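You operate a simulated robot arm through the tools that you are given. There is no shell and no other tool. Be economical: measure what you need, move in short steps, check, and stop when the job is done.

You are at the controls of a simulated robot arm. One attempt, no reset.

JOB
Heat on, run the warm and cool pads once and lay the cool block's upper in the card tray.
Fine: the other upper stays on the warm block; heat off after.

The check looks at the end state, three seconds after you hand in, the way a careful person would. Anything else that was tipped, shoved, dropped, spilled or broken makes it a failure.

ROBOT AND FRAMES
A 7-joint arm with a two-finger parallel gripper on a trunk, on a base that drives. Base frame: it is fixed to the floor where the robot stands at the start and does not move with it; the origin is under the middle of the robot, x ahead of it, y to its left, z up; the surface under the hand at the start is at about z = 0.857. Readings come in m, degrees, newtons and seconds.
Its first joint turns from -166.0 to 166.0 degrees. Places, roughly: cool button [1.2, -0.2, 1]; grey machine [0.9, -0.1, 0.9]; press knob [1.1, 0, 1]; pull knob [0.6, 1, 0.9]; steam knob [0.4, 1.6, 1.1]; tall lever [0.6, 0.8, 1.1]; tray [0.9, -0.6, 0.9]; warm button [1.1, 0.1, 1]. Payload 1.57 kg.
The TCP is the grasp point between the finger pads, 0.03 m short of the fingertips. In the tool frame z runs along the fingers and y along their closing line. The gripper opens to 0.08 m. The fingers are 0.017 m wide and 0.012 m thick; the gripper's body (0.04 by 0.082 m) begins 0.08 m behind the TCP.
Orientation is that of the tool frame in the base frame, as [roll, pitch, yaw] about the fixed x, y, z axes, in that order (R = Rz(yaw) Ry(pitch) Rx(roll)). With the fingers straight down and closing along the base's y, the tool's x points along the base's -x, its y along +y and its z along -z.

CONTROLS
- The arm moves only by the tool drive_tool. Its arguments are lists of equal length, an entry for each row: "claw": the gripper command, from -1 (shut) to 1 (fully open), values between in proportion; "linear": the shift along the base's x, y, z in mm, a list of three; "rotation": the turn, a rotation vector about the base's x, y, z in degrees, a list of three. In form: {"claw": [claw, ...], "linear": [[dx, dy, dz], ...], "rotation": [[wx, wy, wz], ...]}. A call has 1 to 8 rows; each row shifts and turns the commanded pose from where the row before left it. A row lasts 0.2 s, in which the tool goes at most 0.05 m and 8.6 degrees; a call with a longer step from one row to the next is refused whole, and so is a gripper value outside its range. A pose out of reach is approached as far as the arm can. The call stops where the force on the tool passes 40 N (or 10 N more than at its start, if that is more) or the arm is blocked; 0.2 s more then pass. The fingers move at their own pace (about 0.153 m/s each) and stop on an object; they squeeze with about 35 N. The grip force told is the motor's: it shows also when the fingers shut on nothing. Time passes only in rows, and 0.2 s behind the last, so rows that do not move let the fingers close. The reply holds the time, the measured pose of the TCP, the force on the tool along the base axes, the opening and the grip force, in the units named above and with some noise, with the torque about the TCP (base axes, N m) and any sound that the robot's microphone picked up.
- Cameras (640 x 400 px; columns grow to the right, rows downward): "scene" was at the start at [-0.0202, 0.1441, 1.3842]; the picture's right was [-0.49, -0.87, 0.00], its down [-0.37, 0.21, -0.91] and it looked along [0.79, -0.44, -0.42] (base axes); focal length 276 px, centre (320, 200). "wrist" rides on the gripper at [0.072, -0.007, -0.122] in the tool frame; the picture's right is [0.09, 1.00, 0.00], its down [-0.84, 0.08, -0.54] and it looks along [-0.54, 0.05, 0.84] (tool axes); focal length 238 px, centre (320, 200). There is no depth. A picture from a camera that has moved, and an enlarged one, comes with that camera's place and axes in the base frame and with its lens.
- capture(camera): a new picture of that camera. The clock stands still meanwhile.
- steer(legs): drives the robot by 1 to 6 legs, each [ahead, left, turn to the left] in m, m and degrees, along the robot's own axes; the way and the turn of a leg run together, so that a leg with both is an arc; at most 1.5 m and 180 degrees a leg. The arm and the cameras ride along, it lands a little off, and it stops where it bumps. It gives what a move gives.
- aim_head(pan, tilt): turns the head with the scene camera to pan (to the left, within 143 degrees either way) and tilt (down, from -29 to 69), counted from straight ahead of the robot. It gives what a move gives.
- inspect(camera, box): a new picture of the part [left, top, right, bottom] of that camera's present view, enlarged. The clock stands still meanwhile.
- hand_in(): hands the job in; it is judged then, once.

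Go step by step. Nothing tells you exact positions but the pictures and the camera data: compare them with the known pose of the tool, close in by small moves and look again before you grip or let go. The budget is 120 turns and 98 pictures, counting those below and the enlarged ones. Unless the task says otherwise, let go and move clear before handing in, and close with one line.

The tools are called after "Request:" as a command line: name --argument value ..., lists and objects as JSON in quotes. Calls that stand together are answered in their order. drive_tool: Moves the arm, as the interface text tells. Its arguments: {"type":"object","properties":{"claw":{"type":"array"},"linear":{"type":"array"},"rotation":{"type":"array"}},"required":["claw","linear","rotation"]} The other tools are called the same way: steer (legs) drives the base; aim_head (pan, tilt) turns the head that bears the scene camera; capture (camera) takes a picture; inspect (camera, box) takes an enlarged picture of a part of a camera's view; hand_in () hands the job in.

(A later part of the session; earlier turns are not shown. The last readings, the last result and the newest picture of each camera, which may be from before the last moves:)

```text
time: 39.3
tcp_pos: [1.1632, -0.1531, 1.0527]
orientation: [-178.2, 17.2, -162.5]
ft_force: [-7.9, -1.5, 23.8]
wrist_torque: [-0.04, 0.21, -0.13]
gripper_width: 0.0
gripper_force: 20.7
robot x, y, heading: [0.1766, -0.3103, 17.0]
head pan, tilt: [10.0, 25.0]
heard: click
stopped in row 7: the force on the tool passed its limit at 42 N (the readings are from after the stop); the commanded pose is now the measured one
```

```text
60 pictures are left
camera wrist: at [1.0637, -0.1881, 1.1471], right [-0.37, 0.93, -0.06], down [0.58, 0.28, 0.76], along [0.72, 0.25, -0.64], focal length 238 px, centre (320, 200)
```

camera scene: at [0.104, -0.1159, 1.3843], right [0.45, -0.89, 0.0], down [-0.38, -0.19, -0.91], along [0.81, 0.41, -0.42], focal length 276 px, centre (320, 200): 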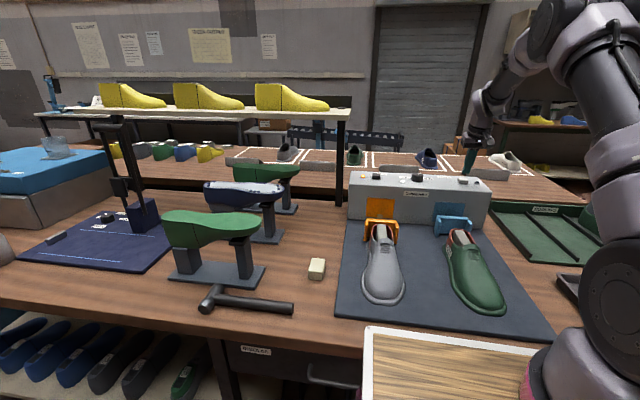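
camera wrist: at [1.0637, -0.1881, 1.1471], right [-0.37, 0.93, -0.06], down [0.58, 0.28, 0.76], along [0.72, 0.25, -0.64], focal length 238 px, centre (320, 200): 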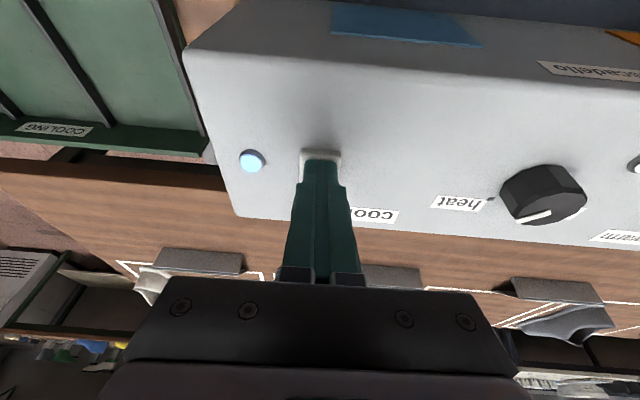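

The cool lamp is lit. Lift off and retreat, waiting for the pads.

Request:
drive_tool --claw '[-1, -1, -1, -1, -1, -1, -1]' --linear '[[0, 0, 15], [0, 0, 35], [-20, 0, 30], [-20, 0, 30], [-20, 0, 0], [0, 0, 0], [0, 0, 0]]' --rotation '[[0, 0, 0], [0, 0, 0], [0, 0, 0], [-1.5, 8, 0], [-1.5, 8, 0], [0, 0, 0], [0, 0, 0]]'

Request:
drive_tool --claw '[1, 1, 1, 1, 1, 1, 1, 1]' --linear '[[0, 25, 0], [0, 25, 0], [0, 25, 0], [0, 0, 0], [0, 0, 0], [0, 0, 0], [0, 0, 0], [0, 0, 0]]' --rotation '[[0, 0, 0], [0, 0, 0], [0, 0, 0], [0, 0, 0], [0, 0, 0], [0, 0, 0], [0, 0, 0], [0, 0, 0]]'

Request:
inspect --camera "scene" --box '[330, 160, 530, 320]'

```text
time: 40.9
tcp_pos: [1.1026, -0.1533, 1.1576]
orientation: [180.0, 0.7, -162.8]
ft_force: [-0.2, 0.0, 0.8]
wrist_torque: [-0.04, 0.01, -0.04]
gripper_width: 0.0001
gripper_force: 21.5
robot x, y, heading: [0.174, -0.3096, 17.1]
head pan, tilt: [10.0, 25.0]
```

```text
time: 42.7
tcp_pos: [1.1012, -0.0784, 1.158]
orientation: [179.9, 0.7, -162.8]
ft_force: [-0.5, -0.1, 1.1]
wrist_torque: [0.02, 0.01, 0.0]
gripper_width: 0.0803
gripper_force: 0.1
robot x, y, heading: [0.177, -0.311, 17.1]
head pan, tilt: [10.0, 25.0]
```

```text
2.50 times, centred on (430, 240) of scene
camera zoom: at [0.1039, -0.1159, 1.3844], right [0.45, -0.89, 0.0], down [-0.38, -0.19, -0.91], along [0.81, 0.41, -0.42], focal length 690 px, centre (45, 100)
```

zoom: 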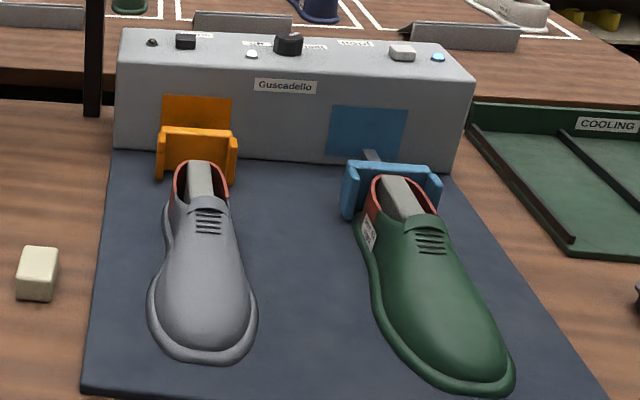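

Warm run is finished; cool is running. Position over the knob to turn heat off afterward.

Request:
drive_tool --claw '[0.45, 0.45, 0.45, 0.45, 0.45, 0.45, 0.45, 0.45]' --linear '[[9, 30, 0], [9, 30, 0], [7, 20, -20], [0, 0, -20], [0, 0, -20], [0, 0, 0], [0, 0, 0], [0, 0, 0]]' --rotation '[[0, 0, -8.2], [0, 0, -8.2], [0, 0, -8.2], [0, 0, -8.2], [0, 0, -8.2], [0, 0, -8.2], [0, 0, 0], [0, 0, 0]]'

Request:
capture --camera "wrist"

Request:
inspect --camera "scene" --box '[330, 160, 530, 320]'

```text
time: 44.5
tcp_pos: [1.1286, 0.0013, 1.0979]
orientation: [180.0, 0.7, 147.9]
ft_force: [-0.7, -0.4, -0.4]
wrist_torque: [0.02, 0.02, 0.04]
gripper_width: 0.0579
gripper_force: 0.1
robot x, y, heading: [0.1774, -0.308, 16.9]
head pan, tilt: [10.0, 25.0]
```

```text
58 pictures are left
camera wrist: at [1.0616, 0.0341, 1.2182], right [0.45, 0.89, 0.0], down [0.74, -0.38, 0.55], along [0.49, -0.25, -0.83], focal length 238 px, centre (320, 200)
```

wrist: 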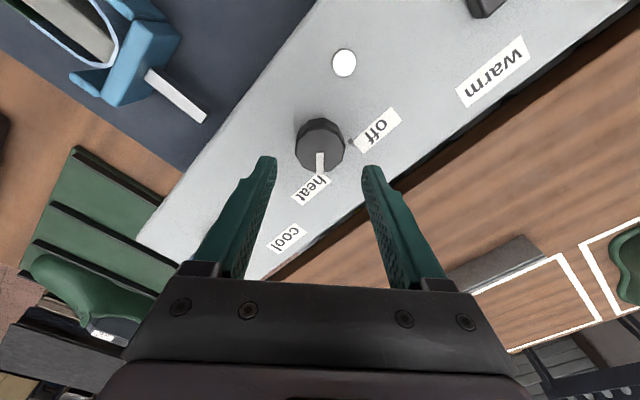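

```text
2.50 times, centred on (430, 240) of scene
camera zoom: at [0.1039, -0.1159, 1.3843], right [0.45, -0.89, 0.0], down [-0.38, -0.19, -0.91], along [0.81, 0.41, -0.42], focal length 690 px, centre (45, 100)
```

zoom: 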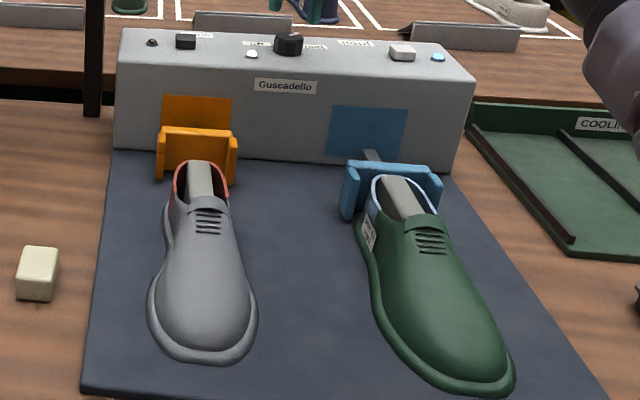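

The green heel turned blue (cooling). Descend and grip the knob, then check the pad again.

Request:
drive_tool --claw '[0.45, 0.45, 0.45, -1, -1, -1, -1, -1]' --linear '[[-1, 0, -20], [0, 0, -20], [0, 0, -11], [0, 0, 0], [0, 0, 0], [0, 0, 0], [0, 0, 0], [0, 0, 0]]' --rotation '[[0, 0, 0], [0, 0, 0], [0, 0, 0], [0, 0, 0], [0, 0, 0], [0, 0, 0], [0, 0, 0], [0, 0, 0]]'

Request:
inspect --camera "scene" --box '[330, 160, 530, 320]'

```text
time: 46.3
tcp_pos: [1.1275, 0.0018, 1.0469]
orientation: [179.8, 0.7, 148.0]
ft_force: [7.5, 5.9, 0.9]
wrist_torque: [-0.36, 0.02, -0.02]
gripper_width: 0.0413
gripper_force: 44.4
robot x, y, heading: [0.1736, -0.3068, 16.9]
head pan, tilt: [10.0, 25.0]
```

```text
2.50 times, centred on (430, 240) of scene
camera zoom: at [0.1042, -0.1155, 1.3843], right [0.45, -0.89, 0.0], down [-0.38, -0.19, -0.91], along [0.81, 0.41, -0.42], focal length 690 px, centre (45, 100)
```

zoom: 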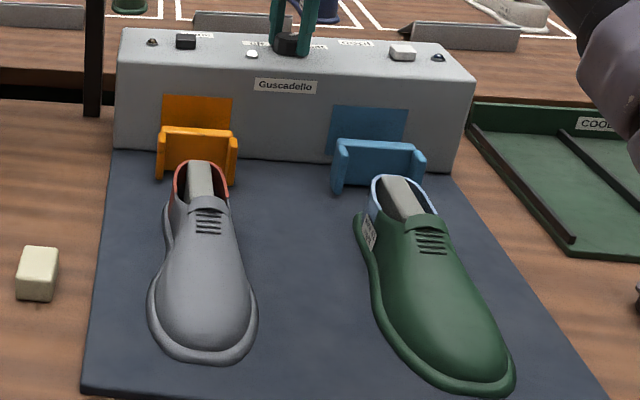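

Both runs are complete and pads are home. Turning heat off: +92° counter-clockwise.

Request:
drive_tool --claw '[-1, -1, -1, -1, -1, -1, -1, -1]' --linear '[[0, 0, 0], [0, 0, 0], [0, 0, 0], [0, 0, 0], [0, 0, 0], [0, 0, 0], [0, 0, 0], [0, 0, 0]]' --rotation '[[0, 0, 8.5], [0, 0, 8.5], [0, 0, 8.5], [0, 0, 8.5], [0, 0, 8.5], [0, 0, 8.5], [0, 0, 8.5], [0, 0, 8.5]]'

Request:
drive_tool --claw '[-1, -1, -1, -1]' --linear '[[0, 0, 0], [0, 0, 0], [0, 0, 0], [0, 0, 0]]' --rotation '[[0, 0, 8.5], [0, 0, 8.5], [0, 0, 7.5], [0, 0, 0]]'

Request:
capture --camera "wrist"

```text
time: 48.1
tcp_pos: [1.1275, 0.0023, 1.0477]
orientation: [180.0, 0.7, -143.8]
ft_force: [2.8, 4.7, -3.1]
wrist_torque: [-0.34, -0.21, -0.02]
gripper_width: 0.0414
gripper_force: 45.1
robot x, y, heading: [0.1734, -0.3079, 16.7]
head pan, tilt: [10.0, 25.0]
```

```text
time: 49.1
tcp_pos: [1.1282, 0.0011, 1.047]
orientation: [179.8, 0.6, -119.5]
ft_force: [-1.1, -0.9, -5.6]
wrist_torque: [-0.64, -0.15, -0.66]
gripper_width: 0.0416
gripper_force: 45.0
robot x, y, heading: [0.1757, -0.3055, 17.1]
head pan, tilt: [10.0, 25.0]
```

```text
55 pictures are left
camera wrist: at [1.0966, -0.0669, 1.1675], right [-0.91, 0.41, 0.0], down [0.34, 0.76, 0.55], along [0.23, 0.5, -0.83], focal length 238 px, centre (320, 200)
```

wrist: 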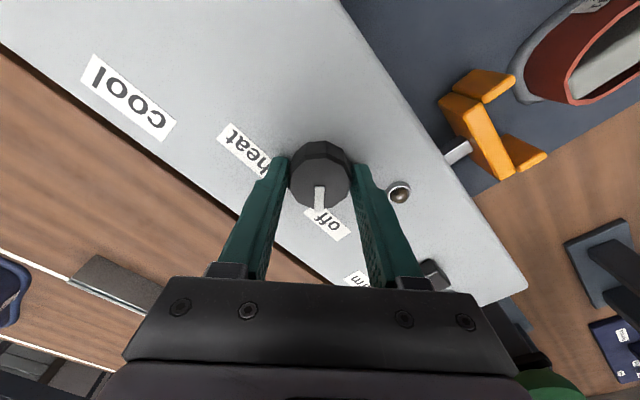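

Heat is off. Release, lift and move back to look at the green upper from above.

Request:
drive_tool --claw '[0.4, 0.4, 0.4, 0.4, 0.4, 0.4, 0.4, 0.4]' --linear '[[0, 0, 0], [0, 0, 20], [0, 0, 40], [0, -20, 40], [-35, -25, 20], [-35, -25, 20], [-35, -25, 0], [-35, -25, 0]]' --rotation '[[0, 0, 0], [0, 0, 0], [0, 0, 0], [0, 0, -8.5], [0, 0, -8.5], [0, 0, -8.5], [0, 0, -8.5], [0, 0, -8.5]]'

Request:
drive_tool --claw '[0.4, 0.4, 0.4, 0.4, 0.4, 0.4, 0.4]' --linear '[[-40, -20, 0], [-40, -15, 0], [-40, -15, 0], [-35, 0, 0], [-35, 0, 0], [0, 0, 0], [0, 0, 0]]' --rotation '[[0, 0, 0], [0, 0, 0], [0, 0, 0], [0, 0, 0], [0, 0, 0], [0, 0, 0], [0, 0, 0]]'

Request:
capture --camera "wrist"

Request:
inspect --camera "scene" --box '[410, 200, 530, 320]'

```text
time: 50.9
tcp_pos: [0.9869, -0.1186, 1.1865]
orientation: [180.0, 0.6, -162.2]
ft_force: [0.1, 0.1, -0.2]
wrist_torque: [-0.03, 0.03, 0.03]
gripper_width: 0.0557
gripper_force: 0.0
robot x, y, heading: [0.1745, -0.3066, 17.0]
head pan, tilt: [10.0, 25.0]
```

```text
time: 52.5
tcp_pos: [0.7962, -0.1689, 1.1879]
orientation: [180.0, 0.7, -162.1]
ft_force: [0.6, 0.4, 0.0]
wrist_torque: [0.01, 0.01, 0.01]
gripper_width: 0.0561
gripper_force: 0.0
robot x, y, heading: [0.1723, -0.3108, 17.2]
head pan, tilt: [10.0, 25.0]
```

```text
54 pictures are left
camera wrist: at [0.7284, -0.1983, 1.3089], right [-0.39, 0.92, 0.0], down [0.77, 0.33, 0.55], along [0.51, 0.22, -0.83], focal length 238 px, centre (320, 200)
```

wrist: 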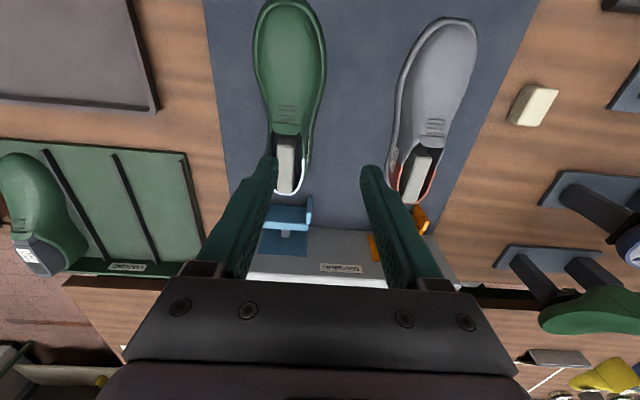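

```text
3.33 times, centred on (470, 260) of scene
camera zoom: at [0.1039, -0.1158, 1.3844], right [0.45, -0.89, 0.0], down [-0.38, -0.19, -0.91], along [0.81, 0.41, -0.42], focal length 920 px, centre (-180, 0)
```

zoom: 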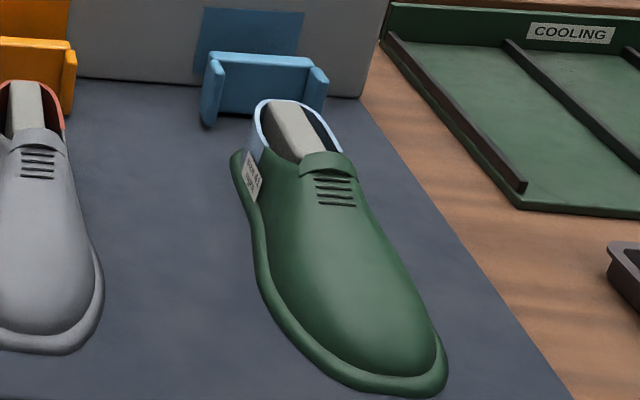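

Both controls done. Now examine the green upper closer: move the hand back so the wrist camera looks straight at it.

Request:
drive_tool --claw '[1, 1, 1, 1]' --linear '[[-35, -20, 0], [-35, -20, -20], [-25, -10, -20], [0, 0, 0]]' --rotation '[[0, 0, 0], [0, 0, 0], [0, 0, 0], [0, 0, 0]]'

Request:
capture --camera "wrist"

Request:
inspect --camera "wrist" --box '[220, 40, 420, 200]'

```text
time: 53.5
tcp_pos: [0.702, -0.2182, 1.148]
orientation: [179.8, 0.7, -161.9]
ft_force: [0.5, -0.3, 0.6]
wrist_torque: [0.0, 0.01, -0.01]
gripper_width: 0.0802
gripper_force: 0.0
robot x, y, heading: [0.1747, -0.3087, 17.2]
head pan, tilt: [10.0, 25.0]
```

```text
52 pictures are left
camera wrist: at [0.6337, -0.2491, 1.2673], right [-0.39, 0.92, 0.0], down [0.77, 0.33, 0.55], along [0.51, 0.22, -0.83], focal length 238 px, centre (320, 200)
```

wrist: 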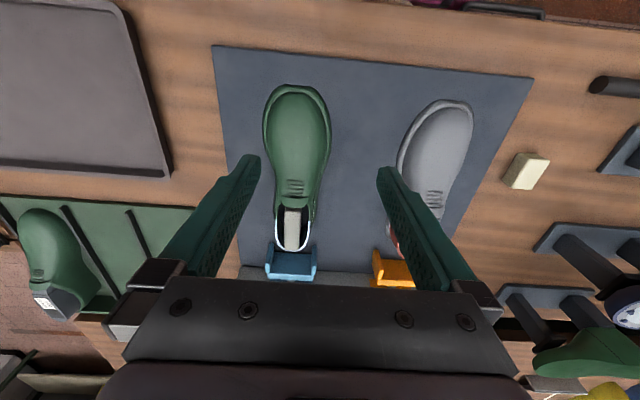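

```text
2.50 times, centred on (320, 120) of wrist
camera zoom: at [0.6337, -0.2491, 1.2673], right [-0.39, 0.92, 0.0], down [0.77, 0.33, 0.55], along [0.51, 0.22, -0.83], focal length 596 px, centre (320, 400)
```

zoom: 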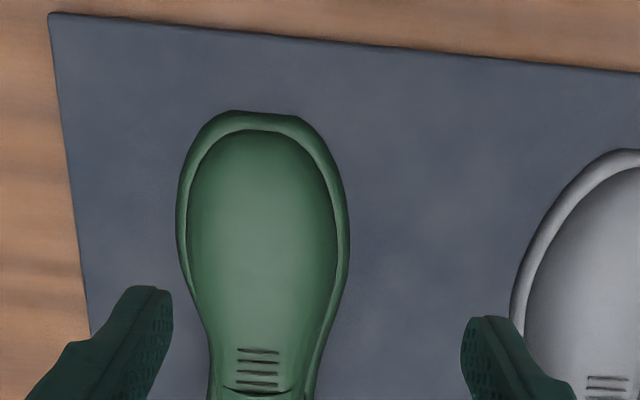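

The shoe axis aligns with the present tool yaw. Instep (laces) ≈ (0.845, -0.203), near its centre. Moving above it and checking.

Request:
drive_tool --claw '[1, 1, 1, 1, 1, 1]' --linear '[[36, 4, -20], [36, 4, -20], [36, 4, -30], [35, 3, -30], [0, 0, -20], [0, 0, 0]]' --rotation '[[0, 0, 0], [0, 0, 0], [0, 0, 0], [0, 0, 0], [0, 0, 0], [0, 0, 0]]'

Request:
capture --camera "wrist"

Request:
capture --camera "scene"

Request:
inspect --camera "scene" --box '[410, 180, 530, 320]'

```text
time: 54.9
tcp_pos: [0.8449, -0.2051, 1.0269]
orientation: [179.9, 0.8, -162.1]
ft_force: [0.1, -0.2, 0.3]
wrist_torque: [0.01, -0.03, 0.0]
gripper_width: 0.08
gripper_force: 0.1
robot x, y, heading: [0.1724, -0.3111, 17.1]
head pan, tilt: [10.0, 25.0]
```

```text
50 pictures are left
camera wrist: at [0.7772, -0.2337, 1.1475], right [-0.39, 0.92, 0.0], down [0.77, 0.33, 0.55], along [0.51, 0.22, -0.83], focal length 238 px, centre (320, 200)
```

wrist: 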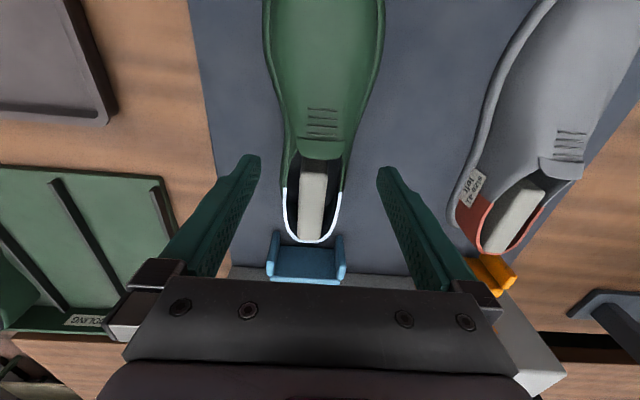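

```text
49 pictures are left
camera scene: at [0.1038, -0.1159, 1.3843], right [0.45, -0.89, 0.0], down [-0.38, -0.19, -0.91], along [0.81, 0.41, -0.42], focal length 276 px, centre (320, 200)
```

scene: 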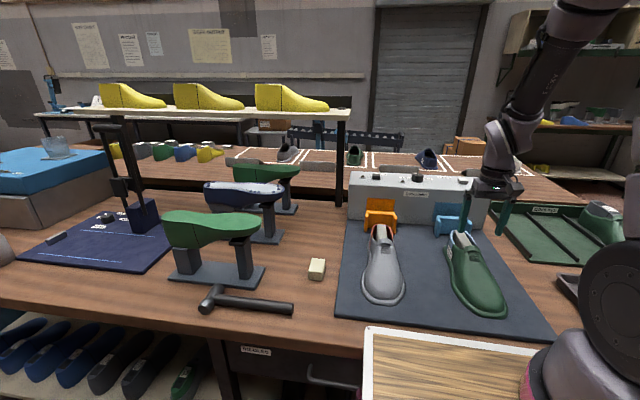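

```text
2.86 times, centred on (470, 250) of scene
camera zoom: at [0.1038, -0.1159, 1.3843], right [0.45, -0.89, 0.0], down [-0.38, -0.19, -0.91], along [0.81, 0.41, -0.42], focal length 789 px, centre (-109, 57)
```

zoom: 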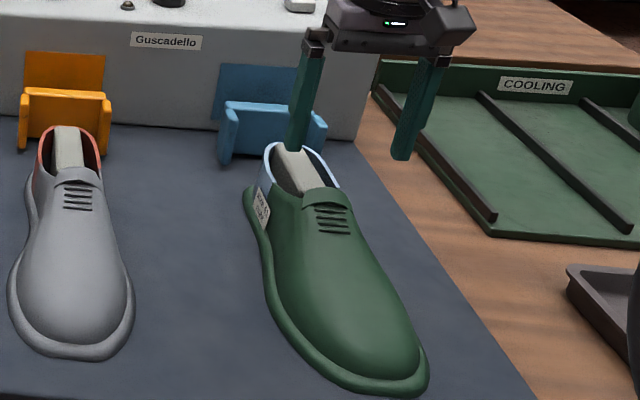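

Well centred over the strap. Descending in stages.

Request:
drive_tool --claw '[1, 1, 1, 1, 1]' --linear '[[0, 0, -30], [0, 0, -25], [0, 0, -20], [0, 0, -10], [0, 0, 0]]' --rotation '[[0, 0, 0], [0, 0, 0], [0, 0, 0], [0, 0, 0], [0, 0, 0]]'

Request:
capture --camera "wrist"

Request:
inspect --camera "scene" --box '[410, 180, 530, 320]'

```text
time: 56.1
tcp_pos: [0.8443, -0.2033, 0.9423]
orientation: [179.9, 0.7, -162.1]
ft_force: [-1.3, 0.4, 0.6]
wrist_torque: [0.02, 0.02, 0.0]
gripper_width: 0.0802
gripper_force: 0.1
robot x, y, heading: [0.1725, -0.3068, 17.3]
head pan, tilt: [10.0, 25.0]
```

```text
47 pictures are left
camera wrist: at [0.7762, -0.2335, 1.0625], right [-0.39, 0.92, 0.0], down [0.77, 0.33, 0.55], along [0.51, 0.22, -0.83], focal length 238 px, centre (320, 200)
```

wrist: 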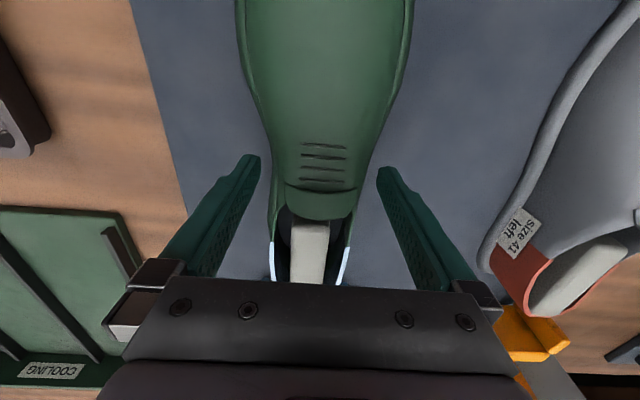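

```text
2.86 times, centred on (470, 250) of scene
camera zoom: at [0.1039, -0.1159, 1.3844], right [0.45, -0.89, 0.0], down [-0.38, -0.19, -0.91], along [0.81, 0.41, -0.42], focal length 789 px, centre (-109, 57)
```

zoom: 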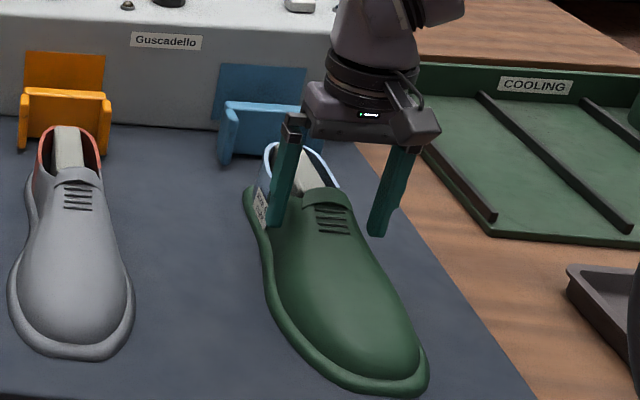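

Fingers bracket the instep cleanly. Lower 18 mm and close.

Request:
drive_tool --claw '[1, 1, 0.6, 0.3, -1, -1, -1]' --linear '[[0, 0, -10], [0, 0, -8], [0, 0, 0], [0, 0, 0], [0, 0, 0], [0, 0, 0], [0, 0, 0]]' --rotation '[[0, 0, 0], [0, 0, 0], [0, 0, 0], [0, 0, 0], [0, 0, 0], [0, 0, 0], [0, 0, 0]]'

Request:
capture --camera "wrist"

Request:
inspect --camera "scene" --box '[410, 180, 530, 320]'

```text
time: 57.4
tcp_pos: [0.844, -0.2026, 0.9242]
orientation: [179.9, 0.8, -162.0]
ft_force: [-0.3, 0.9, 1.0]
wrist_torque: [0.02, -0.03, 0.01]
gripper_width: 0.0
gripper_force: 21.0
robot x, y, heading: [0.1739, -0.3106, 17.1]
head pan, tilt: [10.0, 25.0]
stopped in row 6: the force on the tool passed its limit at 46 N (the readings are from after the stop); the commanded pose is now the measured one
```

```text
45 pictures are left
camera wrist: at [0.7763, -0.233, 1.0454], right [-0.39, 0.92, 0.0], down [0.77, 0.33, 0.55], along [0.51, 0.22, -0.83], focal length 238 px, centre (320, 200)
```

wrist: 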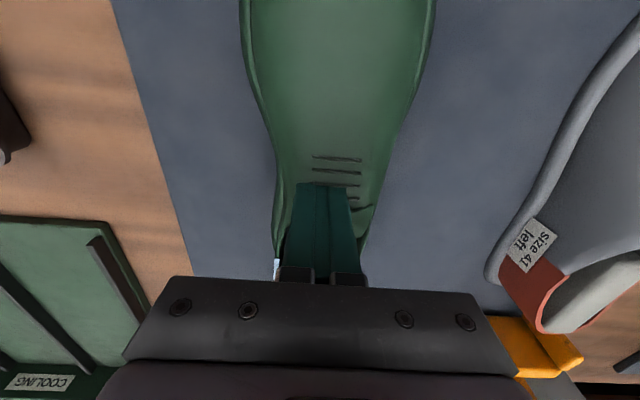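

```text
2.86 times, centred on (470, 250) of scene
camera zoom: at [0.1037, -0.1159, 1.3843], right [0.45, -0.89, 0.0], down [-0.38, -0.19, -0.91], along [0.81, 0.41, -0.42], focal length 789 px, centre (-109, 57)
```

zoom: 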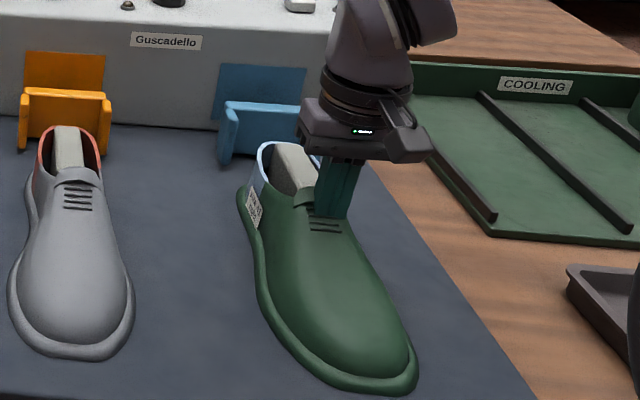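

The fingers closed without holding the shoe (they slipped into/over the instep) and the shoe nudged slightly. Lift straight up carefully and look.

Request:
drive_tool --claw '[-1, -1, -1, -1, -1]' --linear '[[0, 0, 8], [0, 0, 8], [0, 0, 15], [0, 0, 25], [0, 0, 30]]' --rotation '[[0, 0, 0], [0, 0, 0], [0, 0, 0], [0, 0, 0], [0, 0, 0]]'

Request:
capture --camera "wrist"

Request:
inspect --camera "scene" --box '[410, 180, 530, 320]'

```text
time: 58.5
tcp_pos: [0.845, -0.2026, 1.0106]
orientation: [179.8, 0.8, -161.9]
ft_force: [0.6, 0.0, 0.9]
wrist_torque: [0.0, 0.05, -0.01]
gripper_width: 0.0
gripper_force: 21.3
robot x, y, heading: [0.1756, -0.3108, 16.9]
head pan, tilt: [10.0, 25.0]
```

```text
43 pictures are left
camera wrist: at [0.7764, -0.2331, 1.1319], right [-0.4, 0.92, 0.0], down [0.77, 0.33, 0.55], along [0.51, 0.22, -0.83], focal length 238 px, centre (320, 200)
```

wrist: 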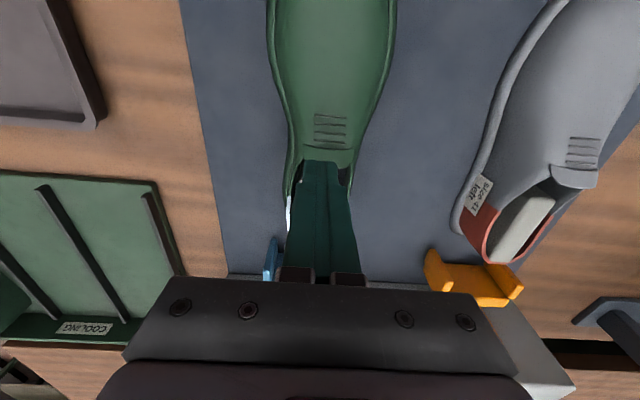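

```text
2.86 times, centred on (470, 250) of scene
camera zoom: at [0.1042, -0.1158, 1.3844], right [0.45, -0.89, 0.0], down [-0.38, -0.19, -0.91], along [0.81, 0.41, -0.42], focal length 789 px, centre (-109, 57)
```

zoom: 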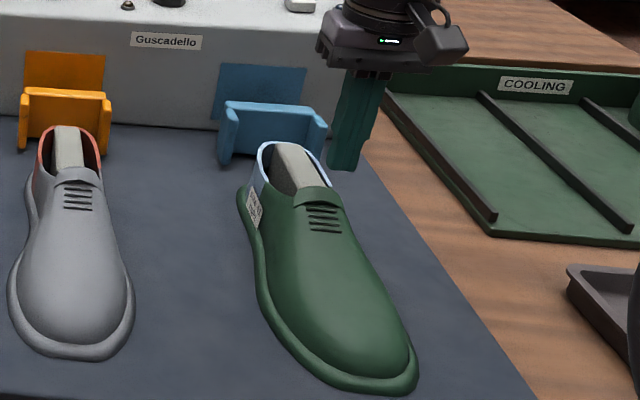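

The shoe shifted a few mm but is still on its block. Better grip: straddle the vertical heel-collar walls. Open and look.

Request:
drive_tool --claw '[1, 1, 1]' --linear '[[0, 0, 20], [0, 0, 20], [0, 0, 0]]' --rotation '[[0, 0, 0], [0, 0, 0], [0, 0, 0]]'

Request:
inspect --camera "wrist" --box '[220, 80, 420, 280]'

```text
time: 59.4
tcp_pos: [0.8447, -0.2026, 1.053]
orientation: [179.9, 1.0, -162.0]
ft_force: [0.0, 0.4, 0.4]
wrist_torque: [-0.04, -0.03, 0.02]
gripper_width: 0.08
gripper_force: 0.0
robot x, y, heading: [0.1717, -0.3088, 17.0]
head pan, tilt: [10.0, 25.0]
```

```text
2.00 times, centred on (320, 180) of wrist
camera zoom: at [0.7766, -0.233, 1.1721], right [-0.4, 0.92, 0.0], down [0.76, 0.33, 0.55], along [0.51, 0.22, -0.83], focal length 477 px, centre (320, 240)
```

zoom: 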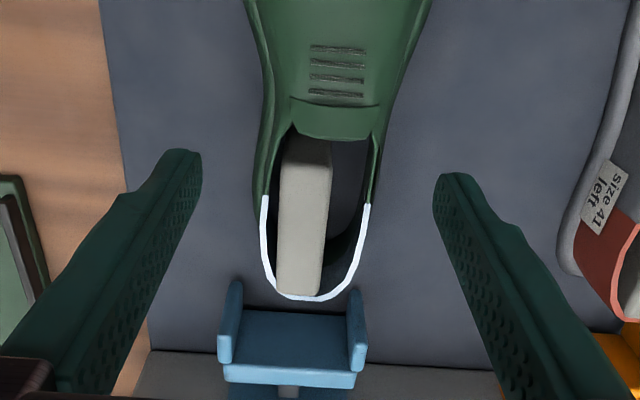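

Collar centre ≈ (0.904, -0.18), outer width ≈ 6 cm. Move over it and descend straddling the collar.

Request:
drive_tool --claw '[1, 1, 1, 1, 1, 1]' --linear '[[30, 11, 0], [28, 11, -20], [0, 0, -30], [0, 0, -30], [0, 0, -15], [0, 0, 0]]' --rotation '[[0, 0, 0], [0, 0, 0], [0, 0, 0], [0, 0, 0], [0, 0, 0], [0, 0, 0]]'

Request:
capture --camera "wrist"

Request:
inspect --camera "scene" --box '[410, 180, 530, 320]'

```text
time: 60.8
tcp_pos: [0.9037, -0.1809, 0.9568]
orientation: [179.9, 0.9, -162.0]
ft_force: [-0.1, 0.4, 0.7]
wrist_torque: [-0.01, 0.02, 0.0]
gripper_width: 0.08
gripper_force: 0.1
robot x, y, heading: [0.1723, -0.3102, 16.9]
head pan, tilt: [10.0, 25.0]
```

```text
40 pictures are left
camera wrist: at [0.835, -0.2108, 1.0763], right [-0.4, 0.92, 0.0], down [0.76, 0.33, 0.55], along [0.51, 0.22, -0.83], focal length 238 px, centre (320, 200)
```

wrist: 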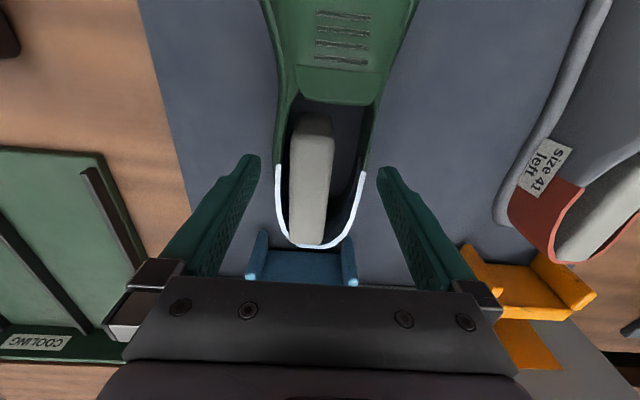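

```text
2.86 times, centred on (470, 250) of scene
camera zoom: at [0.1038, -0.1159, 1.3843], right [0.45, -0.89, 0.0], down [-0.38, -0.19, -0.91], along [0.81, 0.41, -0.42], focal length 789 px, centre (-109, 57)
```

zoom: 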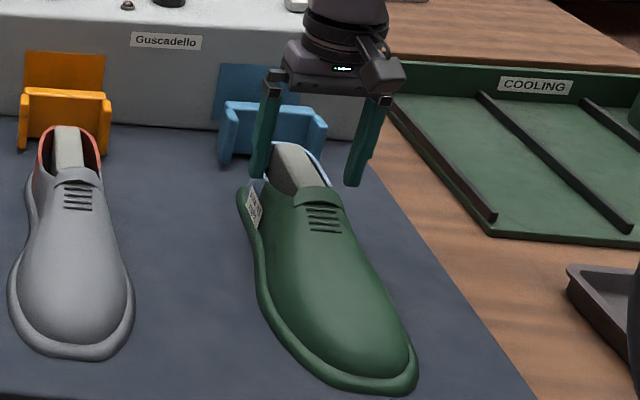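

Good straddle. Descend 35 mm and close gently.

Request:
drive_tool --claw '[1, 1, 1, 0.6, -1, -1, -1]' --linear '[[0, 0, -15], [0, 0, -12], [0, 0, -8], [0, 0, 0], [0, 0, 0], [0, 0, 0], [0, 0, 0]]' --rotation '[[0, 0, 0], [0, 0, 0], [0, 0, 0], [0, 0, 0], [0, 0, 0], [0, 0, 0], [0, 0, 0]]'

Request:
capture --camera "wrist"

Request:
inspect --camera "scene" --box '[410, 180, 530, 320]'

```text
time: 62.4
tcp_pos: [0.9036, -0.1796, 0.9215]
orientation: [179.8, 0.9, -162.0]
ft_force: [-1.2, 2.5, 12.1]
wrist_torque: [0.17, 0.11, -0.34]
gripper_width: 0.0744
gripper_force: 34.9
robot x, y, heading: [0.1744, -0.3095, 17.0]
head pan, tilt: [10.0, 25.0]
```

```text
38 pictures are left
camera wrist: at [0.8349, -0.2105, 1.0417], right [-0.4, 0.92, 0.0], down [0.76, 0.33, 0.56], along [0.51, 0.22, -0.83], focal length 238 px, centre (320, 200)
```

wrist: 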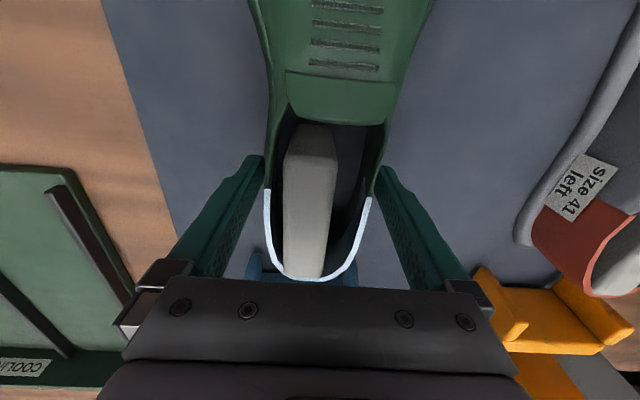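

```text
2.86 times, centred on (470, 250) of scene
camera zoom: at [0.1035, -0.1159, 1.3843], right [0.45, -0.89, 0.0], down [-0.38, -0.19, -0.91], along [0.81, 0.41, -0.42], focal length 789 px, centre (-109, 57)
```

zoom: 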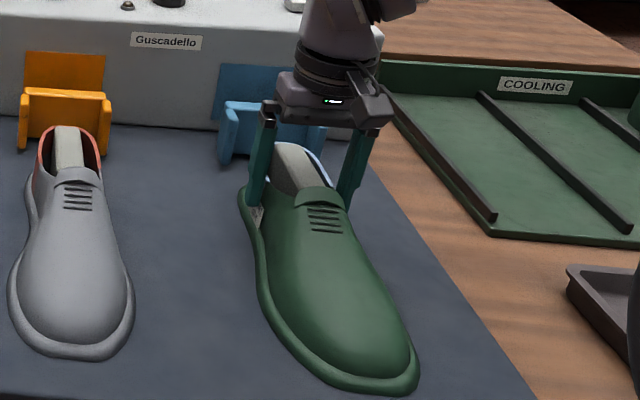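

Holding at 7.4 cm width. Try a slow lift.

Request:
drive_tool --claw '[-1, -1, -1, -1]' --linear '[[0, 0, 5], [0, 0, 5], [0, 0, 5], [0, 0, 5]]' --rotation '[[0, 0, 0], [0, 0, 0], [0, 0, 0], [0, 0, 0]]'

Request:
inspect --camera "scene" --box '[410, 180, 530, 320]'

```text
time: 63.4
tcp_pos: [0.9022, -0.1808, 0.9418]
orientation: [179.9, 1.0, -162.1]
ft_force: [2.9, -0.2, -1.2]
wrist_torque: [0.02, -0.14, 0.03]
gripper_width: 0.0748
gripper_force: 34.8
robot x, y, heading: [0.1738, -0.3085, 17.1]
head pan, tilt: [10.0, 25.0]
```

```text
2.86 times, centred on (470, 250) of scene
camera zoom: at [0.104, -0.1159, 1.3844], right [0.45, -0.89, 0.0], down [-0.38, -0.19, -0.91], along [0.81, 0.41, -0.42], focal length 789 px, centre (-109, 57)
```

zoom: 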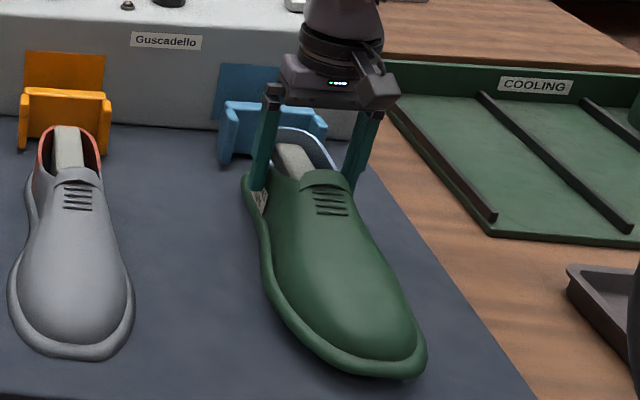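

The upper lifts with the grip. Continue up.

Request:
drive_tool --claw '[-1, -1, -1, -1, -1, -1, -1, -1]' --linear '[[0, 0, 10], [0, 0, 12], [0, 0, 15], [0, 0, 15], [0, 0, 18], [0, 0, 18], [0, 0, 15], [0, 0, 0]]' --rotation '[[0, 0, 0], [0, 0, 0], [0, 0, 0], [0, 0, 0], [0, 0, 0], [0, 0, 0], [0, 0, 0], [0, 0, 0]]'

Request:
capture --camera "wrist"

Request:
capture --camera "scene"

```text
time: 65.2
tcp_pos: [0.9029, -0.1802, 1.0445]
orientation: [179.8, 0.8, -161.9]
ft_force: [0.7, 0.0, -1.4]
wrist_torque: [0.0, -0.09, 0.01]
gripper_width: 0.0742
gripper_force: 35.3
robot x, y, heading: [0.1761, -0.3095, 17.0]
head pan, tilt: [10.0, 25.0]
```

```text
35 pictures are left
camera wrist: at [0.8347, -0.2108, 1.1646], right [-0.4, 0.92, 0.0], down [0.76, 0.33, 0.55], along [0.51, 0.22, -0.83], focal length 238 px, centre (320, 200)
```

wrist: 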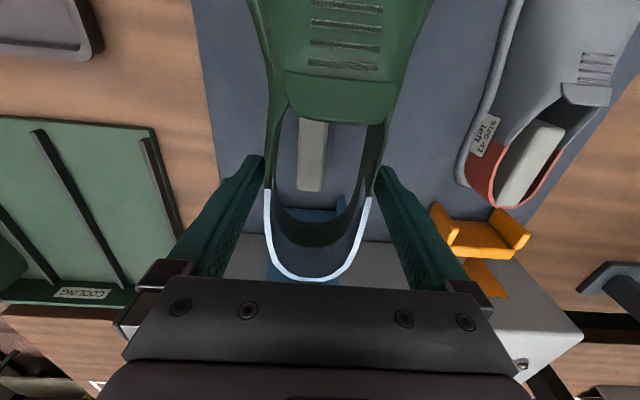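

```text
34 pictures are left
camera scene: at [0.104, -0.1159, 1.3844], right [0.45, -0.89, 0.0], down [-0.38, -0.19, -0.91], along [0.81, 0.41, -0.42], focal length 276 px, centre (320, 200)
```

scene: 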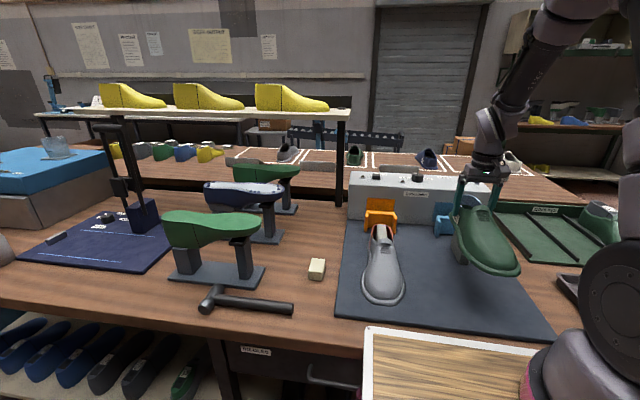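

The upper is off its block. The tray is ~0.24 × 0.35 m centred near (0.862, -0.615), long side along the bench; I'll turn the shoe -90° so it lies lengthwise while carrying it over.

Request:
drive_tool --claw '[-1, -1, -1, -1, -1, -1, -1, -1]' --linear '[[0, 0, 20], [0, -20, 20], [0, -35, 0], [0, -40, 0], [0, -40, 0], [0, -40, 0], [0, -40, 0], [0, -35, 0]]' --rotation '[[0, 0, 0], [0, 0, 0], [0, 0, -7.5], [0, 0, -7.5], [0, 0, -7.5], [0, 0, -7.5], [0, 0, -7.5], [0, 0, -7.5]]'

Request:
drive_tool --claw '[-1, -1, -1, -1, -1, -1, -1, -1]' --linear '[[0, -40, 0], [0, -40, 0], [0, -40, 0], [-5, -40, 0], [-5, -40, 0], [-5, -30, 0], [0, -15, 0], [0, 0, 0]]' --rotation '[[0, 0, -7.5], [0, 0, -7.5], [0, 0, -7.5], [0, 0, -7.5], [0, 0, -7.5], [0, 0, -7.5], [0, 0, 0], [0, 0, 0]]'

Request:
capture --camera "wrist"

Request:
aim_head --pan -50 --tilt 30

Request:
capture --camera "scene"

```text
time: 67.0
tcp_pos: [0.9032, -0.4317, 1.0848]
orientation: [179.9, 0.9, 152.9]
ft_force: [-0.1, 1.0, -2.3]
wrist_torque: [-0.06, -0.03, 0.04]
gripper_width: 0.0745
gripper_force: 35.1
robot x, y, heading: [0.1733, -0.3094, 17.1]
head pan, tilt: [10.0, 25.0]
```

```text
time: 68.8
tcp_pos: [0.8879, -0.6764, 1.0845]
orientation: [179.8, 0.8, 107.9]
ft_force: [-0.7, -0.2, -0.8]
wrist_torque: [-0.05, -0.04, -0.04]
gripper_width: 0.0744
gripper_force: 35.2
robot x, y, heading: [0.1757, -0.3096, 17.1]
head pan, tilt: [10.0, 25.0]
```

```text
33 pictures are left
camera wrist: at [0.8585, -0.6089, 1.2044], right [0.92, 0.39, 0.0], down [0.33, -0.77, 0.55], along [0.22, -0.51, -0.83], focal length 238 px, centre (320, 200)
```

wrist: 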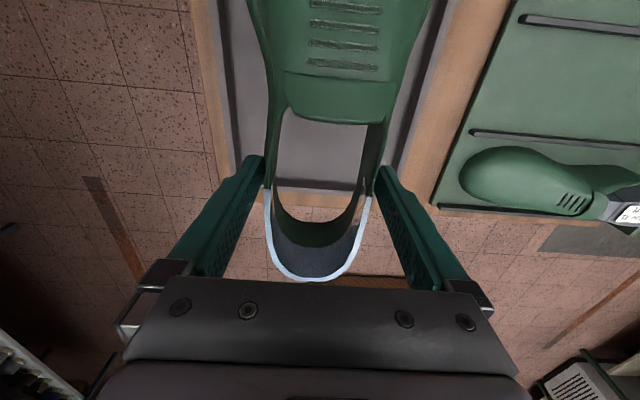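

```text
time: 70.0
tcp_pos: [0.8887, -0.6762, 1.0838]
orientation: [179.8, 0.8, 108.0]
ft_force: [-0.1, 0.8, -1.4]
wrist_torque: [-0.07, -0.01, -0.01]
gripper_width: 0.0745
gripper_force: 35.4
robot x, y, heading: [0.1764, -0.3065, 17.3]
head pan, tilt: [-50.0, 30.0]
```

```text
32 pictures are left
camera scene: at [0.0978, -0.207, 1.3764], right [-0.54, -0.84, 0.0], down [-0.42, 0.27, -0.87], along [0.73, -0.47, -0.5], focal length 276 px, centre (320, 200)
```

scene: 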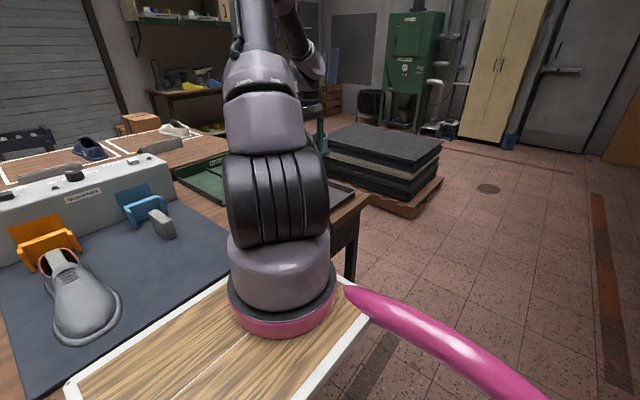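

Shoe is over the tray. Zoom in to locate the tray's far edge relative to the shoe.

Request:
inspect --camera "wrist" --box '[190, 0, 490, 240]'

```text
1.67 times, centred on (340, 120) of wrist
camera zoom: at [0.8585, -0.6087, 1.2043], right [0.92, 0.4, 0.0], down [0.33, -0.76, 0.55], along [0.22, -0.51, -0.83], focal length 397 px, centre (287, 333)
```

zoom: 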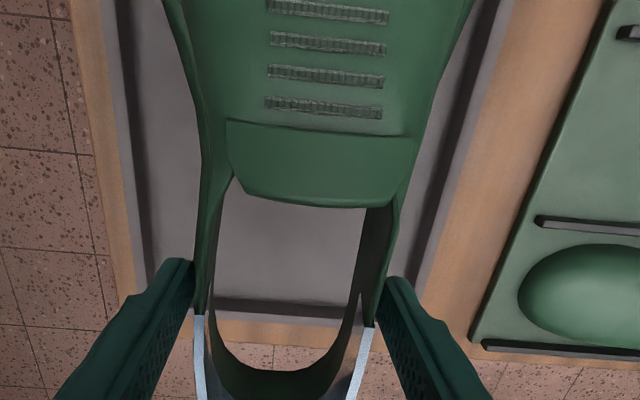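

The shoe is well lined up with the tray. Nudge 8 mm and lower to a few cm above.

Request:
drive_tool --claw '[-1, -1, -1, -1, -1, -1, -1]' --linear '[[1, -8, -20], [0, 0, -25], [0, 0, -25], [0, 0, -25], [0, 0, -20], [0, 0, -10], [0, 0, 0]]' --rotation '[[0, 0, 0], [0, 0, 0], [0, 0, 0], [0, 0, 0], [0, 0, 0], [0, 0, 0], [0, 0, 0]]'

Request:
capture --camera "wrist"

Request:
aim_head --pan -75 --tilt 35

Request:
capture --camera "scene"

```text
time: 71.7
tcp_pos: [0.8894, -0.6847, 0.96]
orientation: [179.7, 1.0, 108.0]
ft_force: [0.5, 0.0, -0.5]
wrist_torque: [-0.05, -0.02, 0.0]
gripper_width: 0.0745
gripper_force: 34.9
robot x, y, heading: [0.1766, -0.3091, 17.3]
head pan, tilt: [-50.0, 30.0]
```

```text
30 pictures are left
camera wrist: at [0.8595, -0.617, 1.0796], right [0.92, 0.39, 0.0], down [0.33, -0.76, 0.55], along [0.22, -0.51, -0.83], focal length 238 px, centre (320, 200)
```

wrist: 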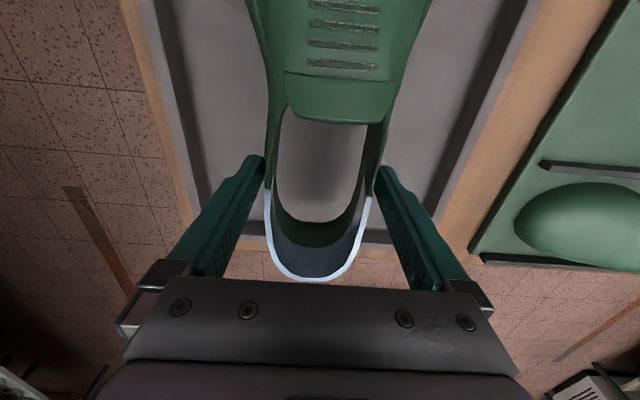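

```text
time: 72.5
tcp_pos: [0.8901, -0.6844, 0.9589]
orientation: [179.9, 0.8, 108.0]
ft_force: [-0.5, 0.2, -0.5]
wrist_torque: [-0.01, 0.0, 0.03]
gripper_width: 0.0745
gripper_force: 34.8
robot x, y, heading: [0.1733, -0.309, 17.3]
head pan, tilt: [-75.0, 35.0]
```

```text
29 pictures are left
camera scene: at [0.0687, -0.2325, 1.3686], right [-0.85, -0.53, 0.0], down [-0.3, 0.49, -0.82], along [0.44, -0.69, -0.57], focal length 276 px, centre (320, 200)
```

scene: 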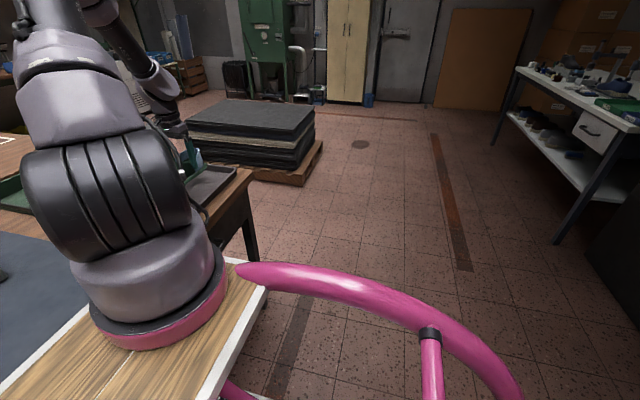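

Request:
inspect --camera "scene" --box '[150, 120, 270, 220]'

```text
4.00 times, centred on (210, 170) of scene
camera zoom: at [0.0687, -0.2325, 1.3686], right [-0.85, -0.53, 0.0], down [-0.3, 0.49, -0.82], along [0.44, -0.69, -0.57], focal length 1104 px, centre (760, 320)
```

zoom: 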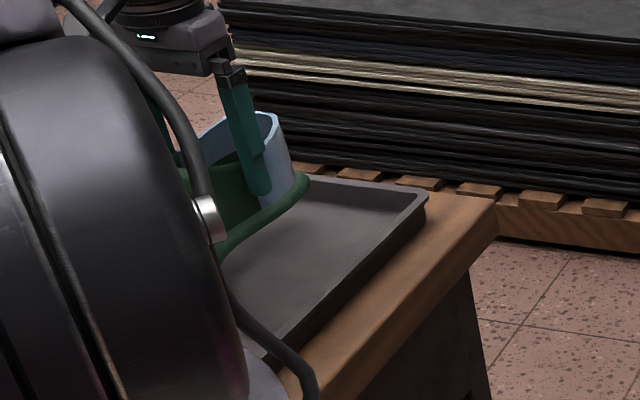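

Heel end is well inside. Lower slowly toward contact.

Request:
drive_tool --claw '[-1, -1, -1, -1, -1, -1]' --linear '[[0, 0, -10], [0, 0, -10], [0, 0, -5], [0, 0, -4], [0, 0, -3], [0, 0, 0]]' --rotation '[[0, 0, 0], [0, 0, 0], [0, 0, 0], [0, 0, 0], [0, 0, 0], [0, 0, 0]]'

Request:
capture --camera "wrist"

Request:
inspect --camera "scene" --box '[150, 120, 270, 220]'

```text
time: 73.9
tcp_pos: [0.8892, -0.6832, 0.9274]
orientation: [179.8, 0.9, 108.0]
ft_force: [-0.5, 0.6, -1.1]
wrist_torque: [-0.03, 0.01, 0.02]
gripper_width: 0.0745
gripper_force: 35.2
robot x, y, heading: [0.179, -0.3108, 17.1]
head pan, tilt: [-75.0, 35.0]
```

```text
27 pictures are left
camera wrist: at [0.8591, -0.6166, 1.0475], right [0.92, 0.39, 0.0], down [0.33, -0.76, 0.55], along [0.22, -0.51, -0.83], focal length 238 px, centre (320, 200)
```

wrist: 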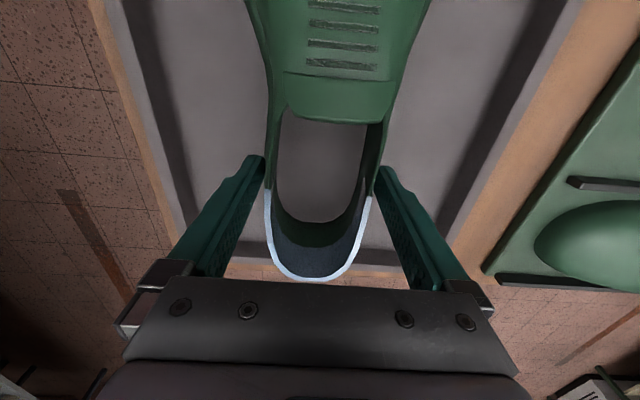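

```text
4.00 times, centred on (210, 170) of scene
camera zoom: at [0.0686, -0.2325, 1.3686], right [-0.85, -0.53, 0.0], down [-0.3, 0.49, -0.82], along [0.43, -0.69, -0.57], focal length 1104 px, centre (760, 320)
```

zoom: 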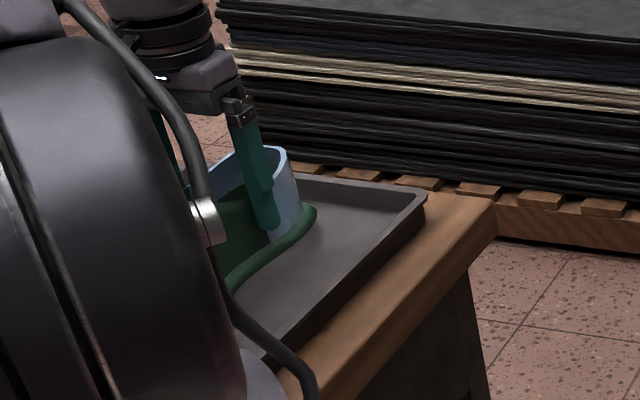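

No contact yet and it's inside the rim. Continue in small steps to touch.

Request:
drive_tool --claw '[-1, -1, -1, -1, -1, -1]' --linear '[[0, 0, -3], [0, 0, -3], [0, 0, -3], [0, 0, -2], [0, 0, -2], [0, 0, 0]]' --rotation '[[0, 0, 0], [0, 0, 0], [0, 0, 0], [0, 0, 0], [0, 0, 0], [0, 0, 0]]'

```text
time: 75.3
tcp_pos: [0.8884, -0.6838, 0.9151]
orientation: [179.8, 0.8, 108.0]
ft_force: [-0.3, -1.5, -0.2]
wrist_torque: [-0.06, -0.01, 0.03]
gripper_width: 0.0744
gripper_force: 34.6
robot x, y, heading: [0.1739, -0.3089, 17.1]
head pan, tilt: [-75.0, 35.0]
```

Request:
drive_tool --claw '[-1, -1, -1, -1, -1, -1]' --linear '[[0, 0, -2], [0, 0, -2], [0, 0, -2], [0, 0, -2], [0, 0, 0], [0, 0, 0]]' --rotation '[[0, 0, 0], [0, 0, 0], [0, 0, 0], [0, 0, 0], [0, 0, 0], [0, 0, 0]]'

Request:
inspect --camera "scene" --box '[150, 120, 270, 220]'

```text
time: 76.2
tcp_pos: [0.8913, -0.6846, 0.912]
orientation: [179.7, 1.1, 107.9]
ft_force: [1.0, 0.4, 15.1]
wrist_torque: [0.24, 0.49, -0.21]
gripper_width: 0.0744
gripper_force: 34.8
robot x, y, heading: [0.1733, -0.3077, 17.1]
head pan, tilt: [-75.0, 35.0]
stopped in row 4: the force on the tool passed its limit at 41 N (the readings are from after the stop); the commanded pose is now the measured one
```

```text
4.00 times, centred on (210, 170) of scene
camera zoom: at [0.0681, -0.2323, 1.3685], right [-0.85, -0.53, 0.0], down [-0.3, 0.49, -0.82], along [0.43, -0.69, -0.57], focal length 1104 px, centre (760, 320)
```

zoom: 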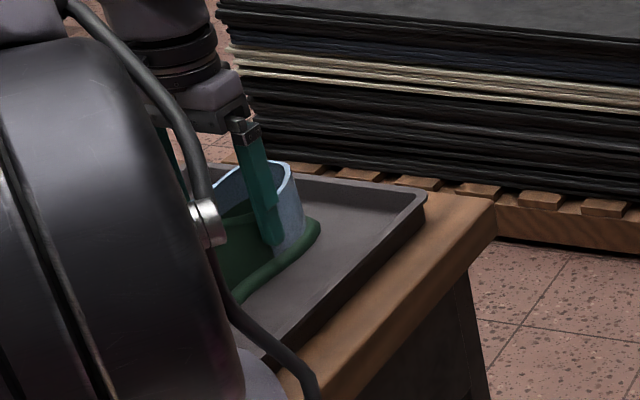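

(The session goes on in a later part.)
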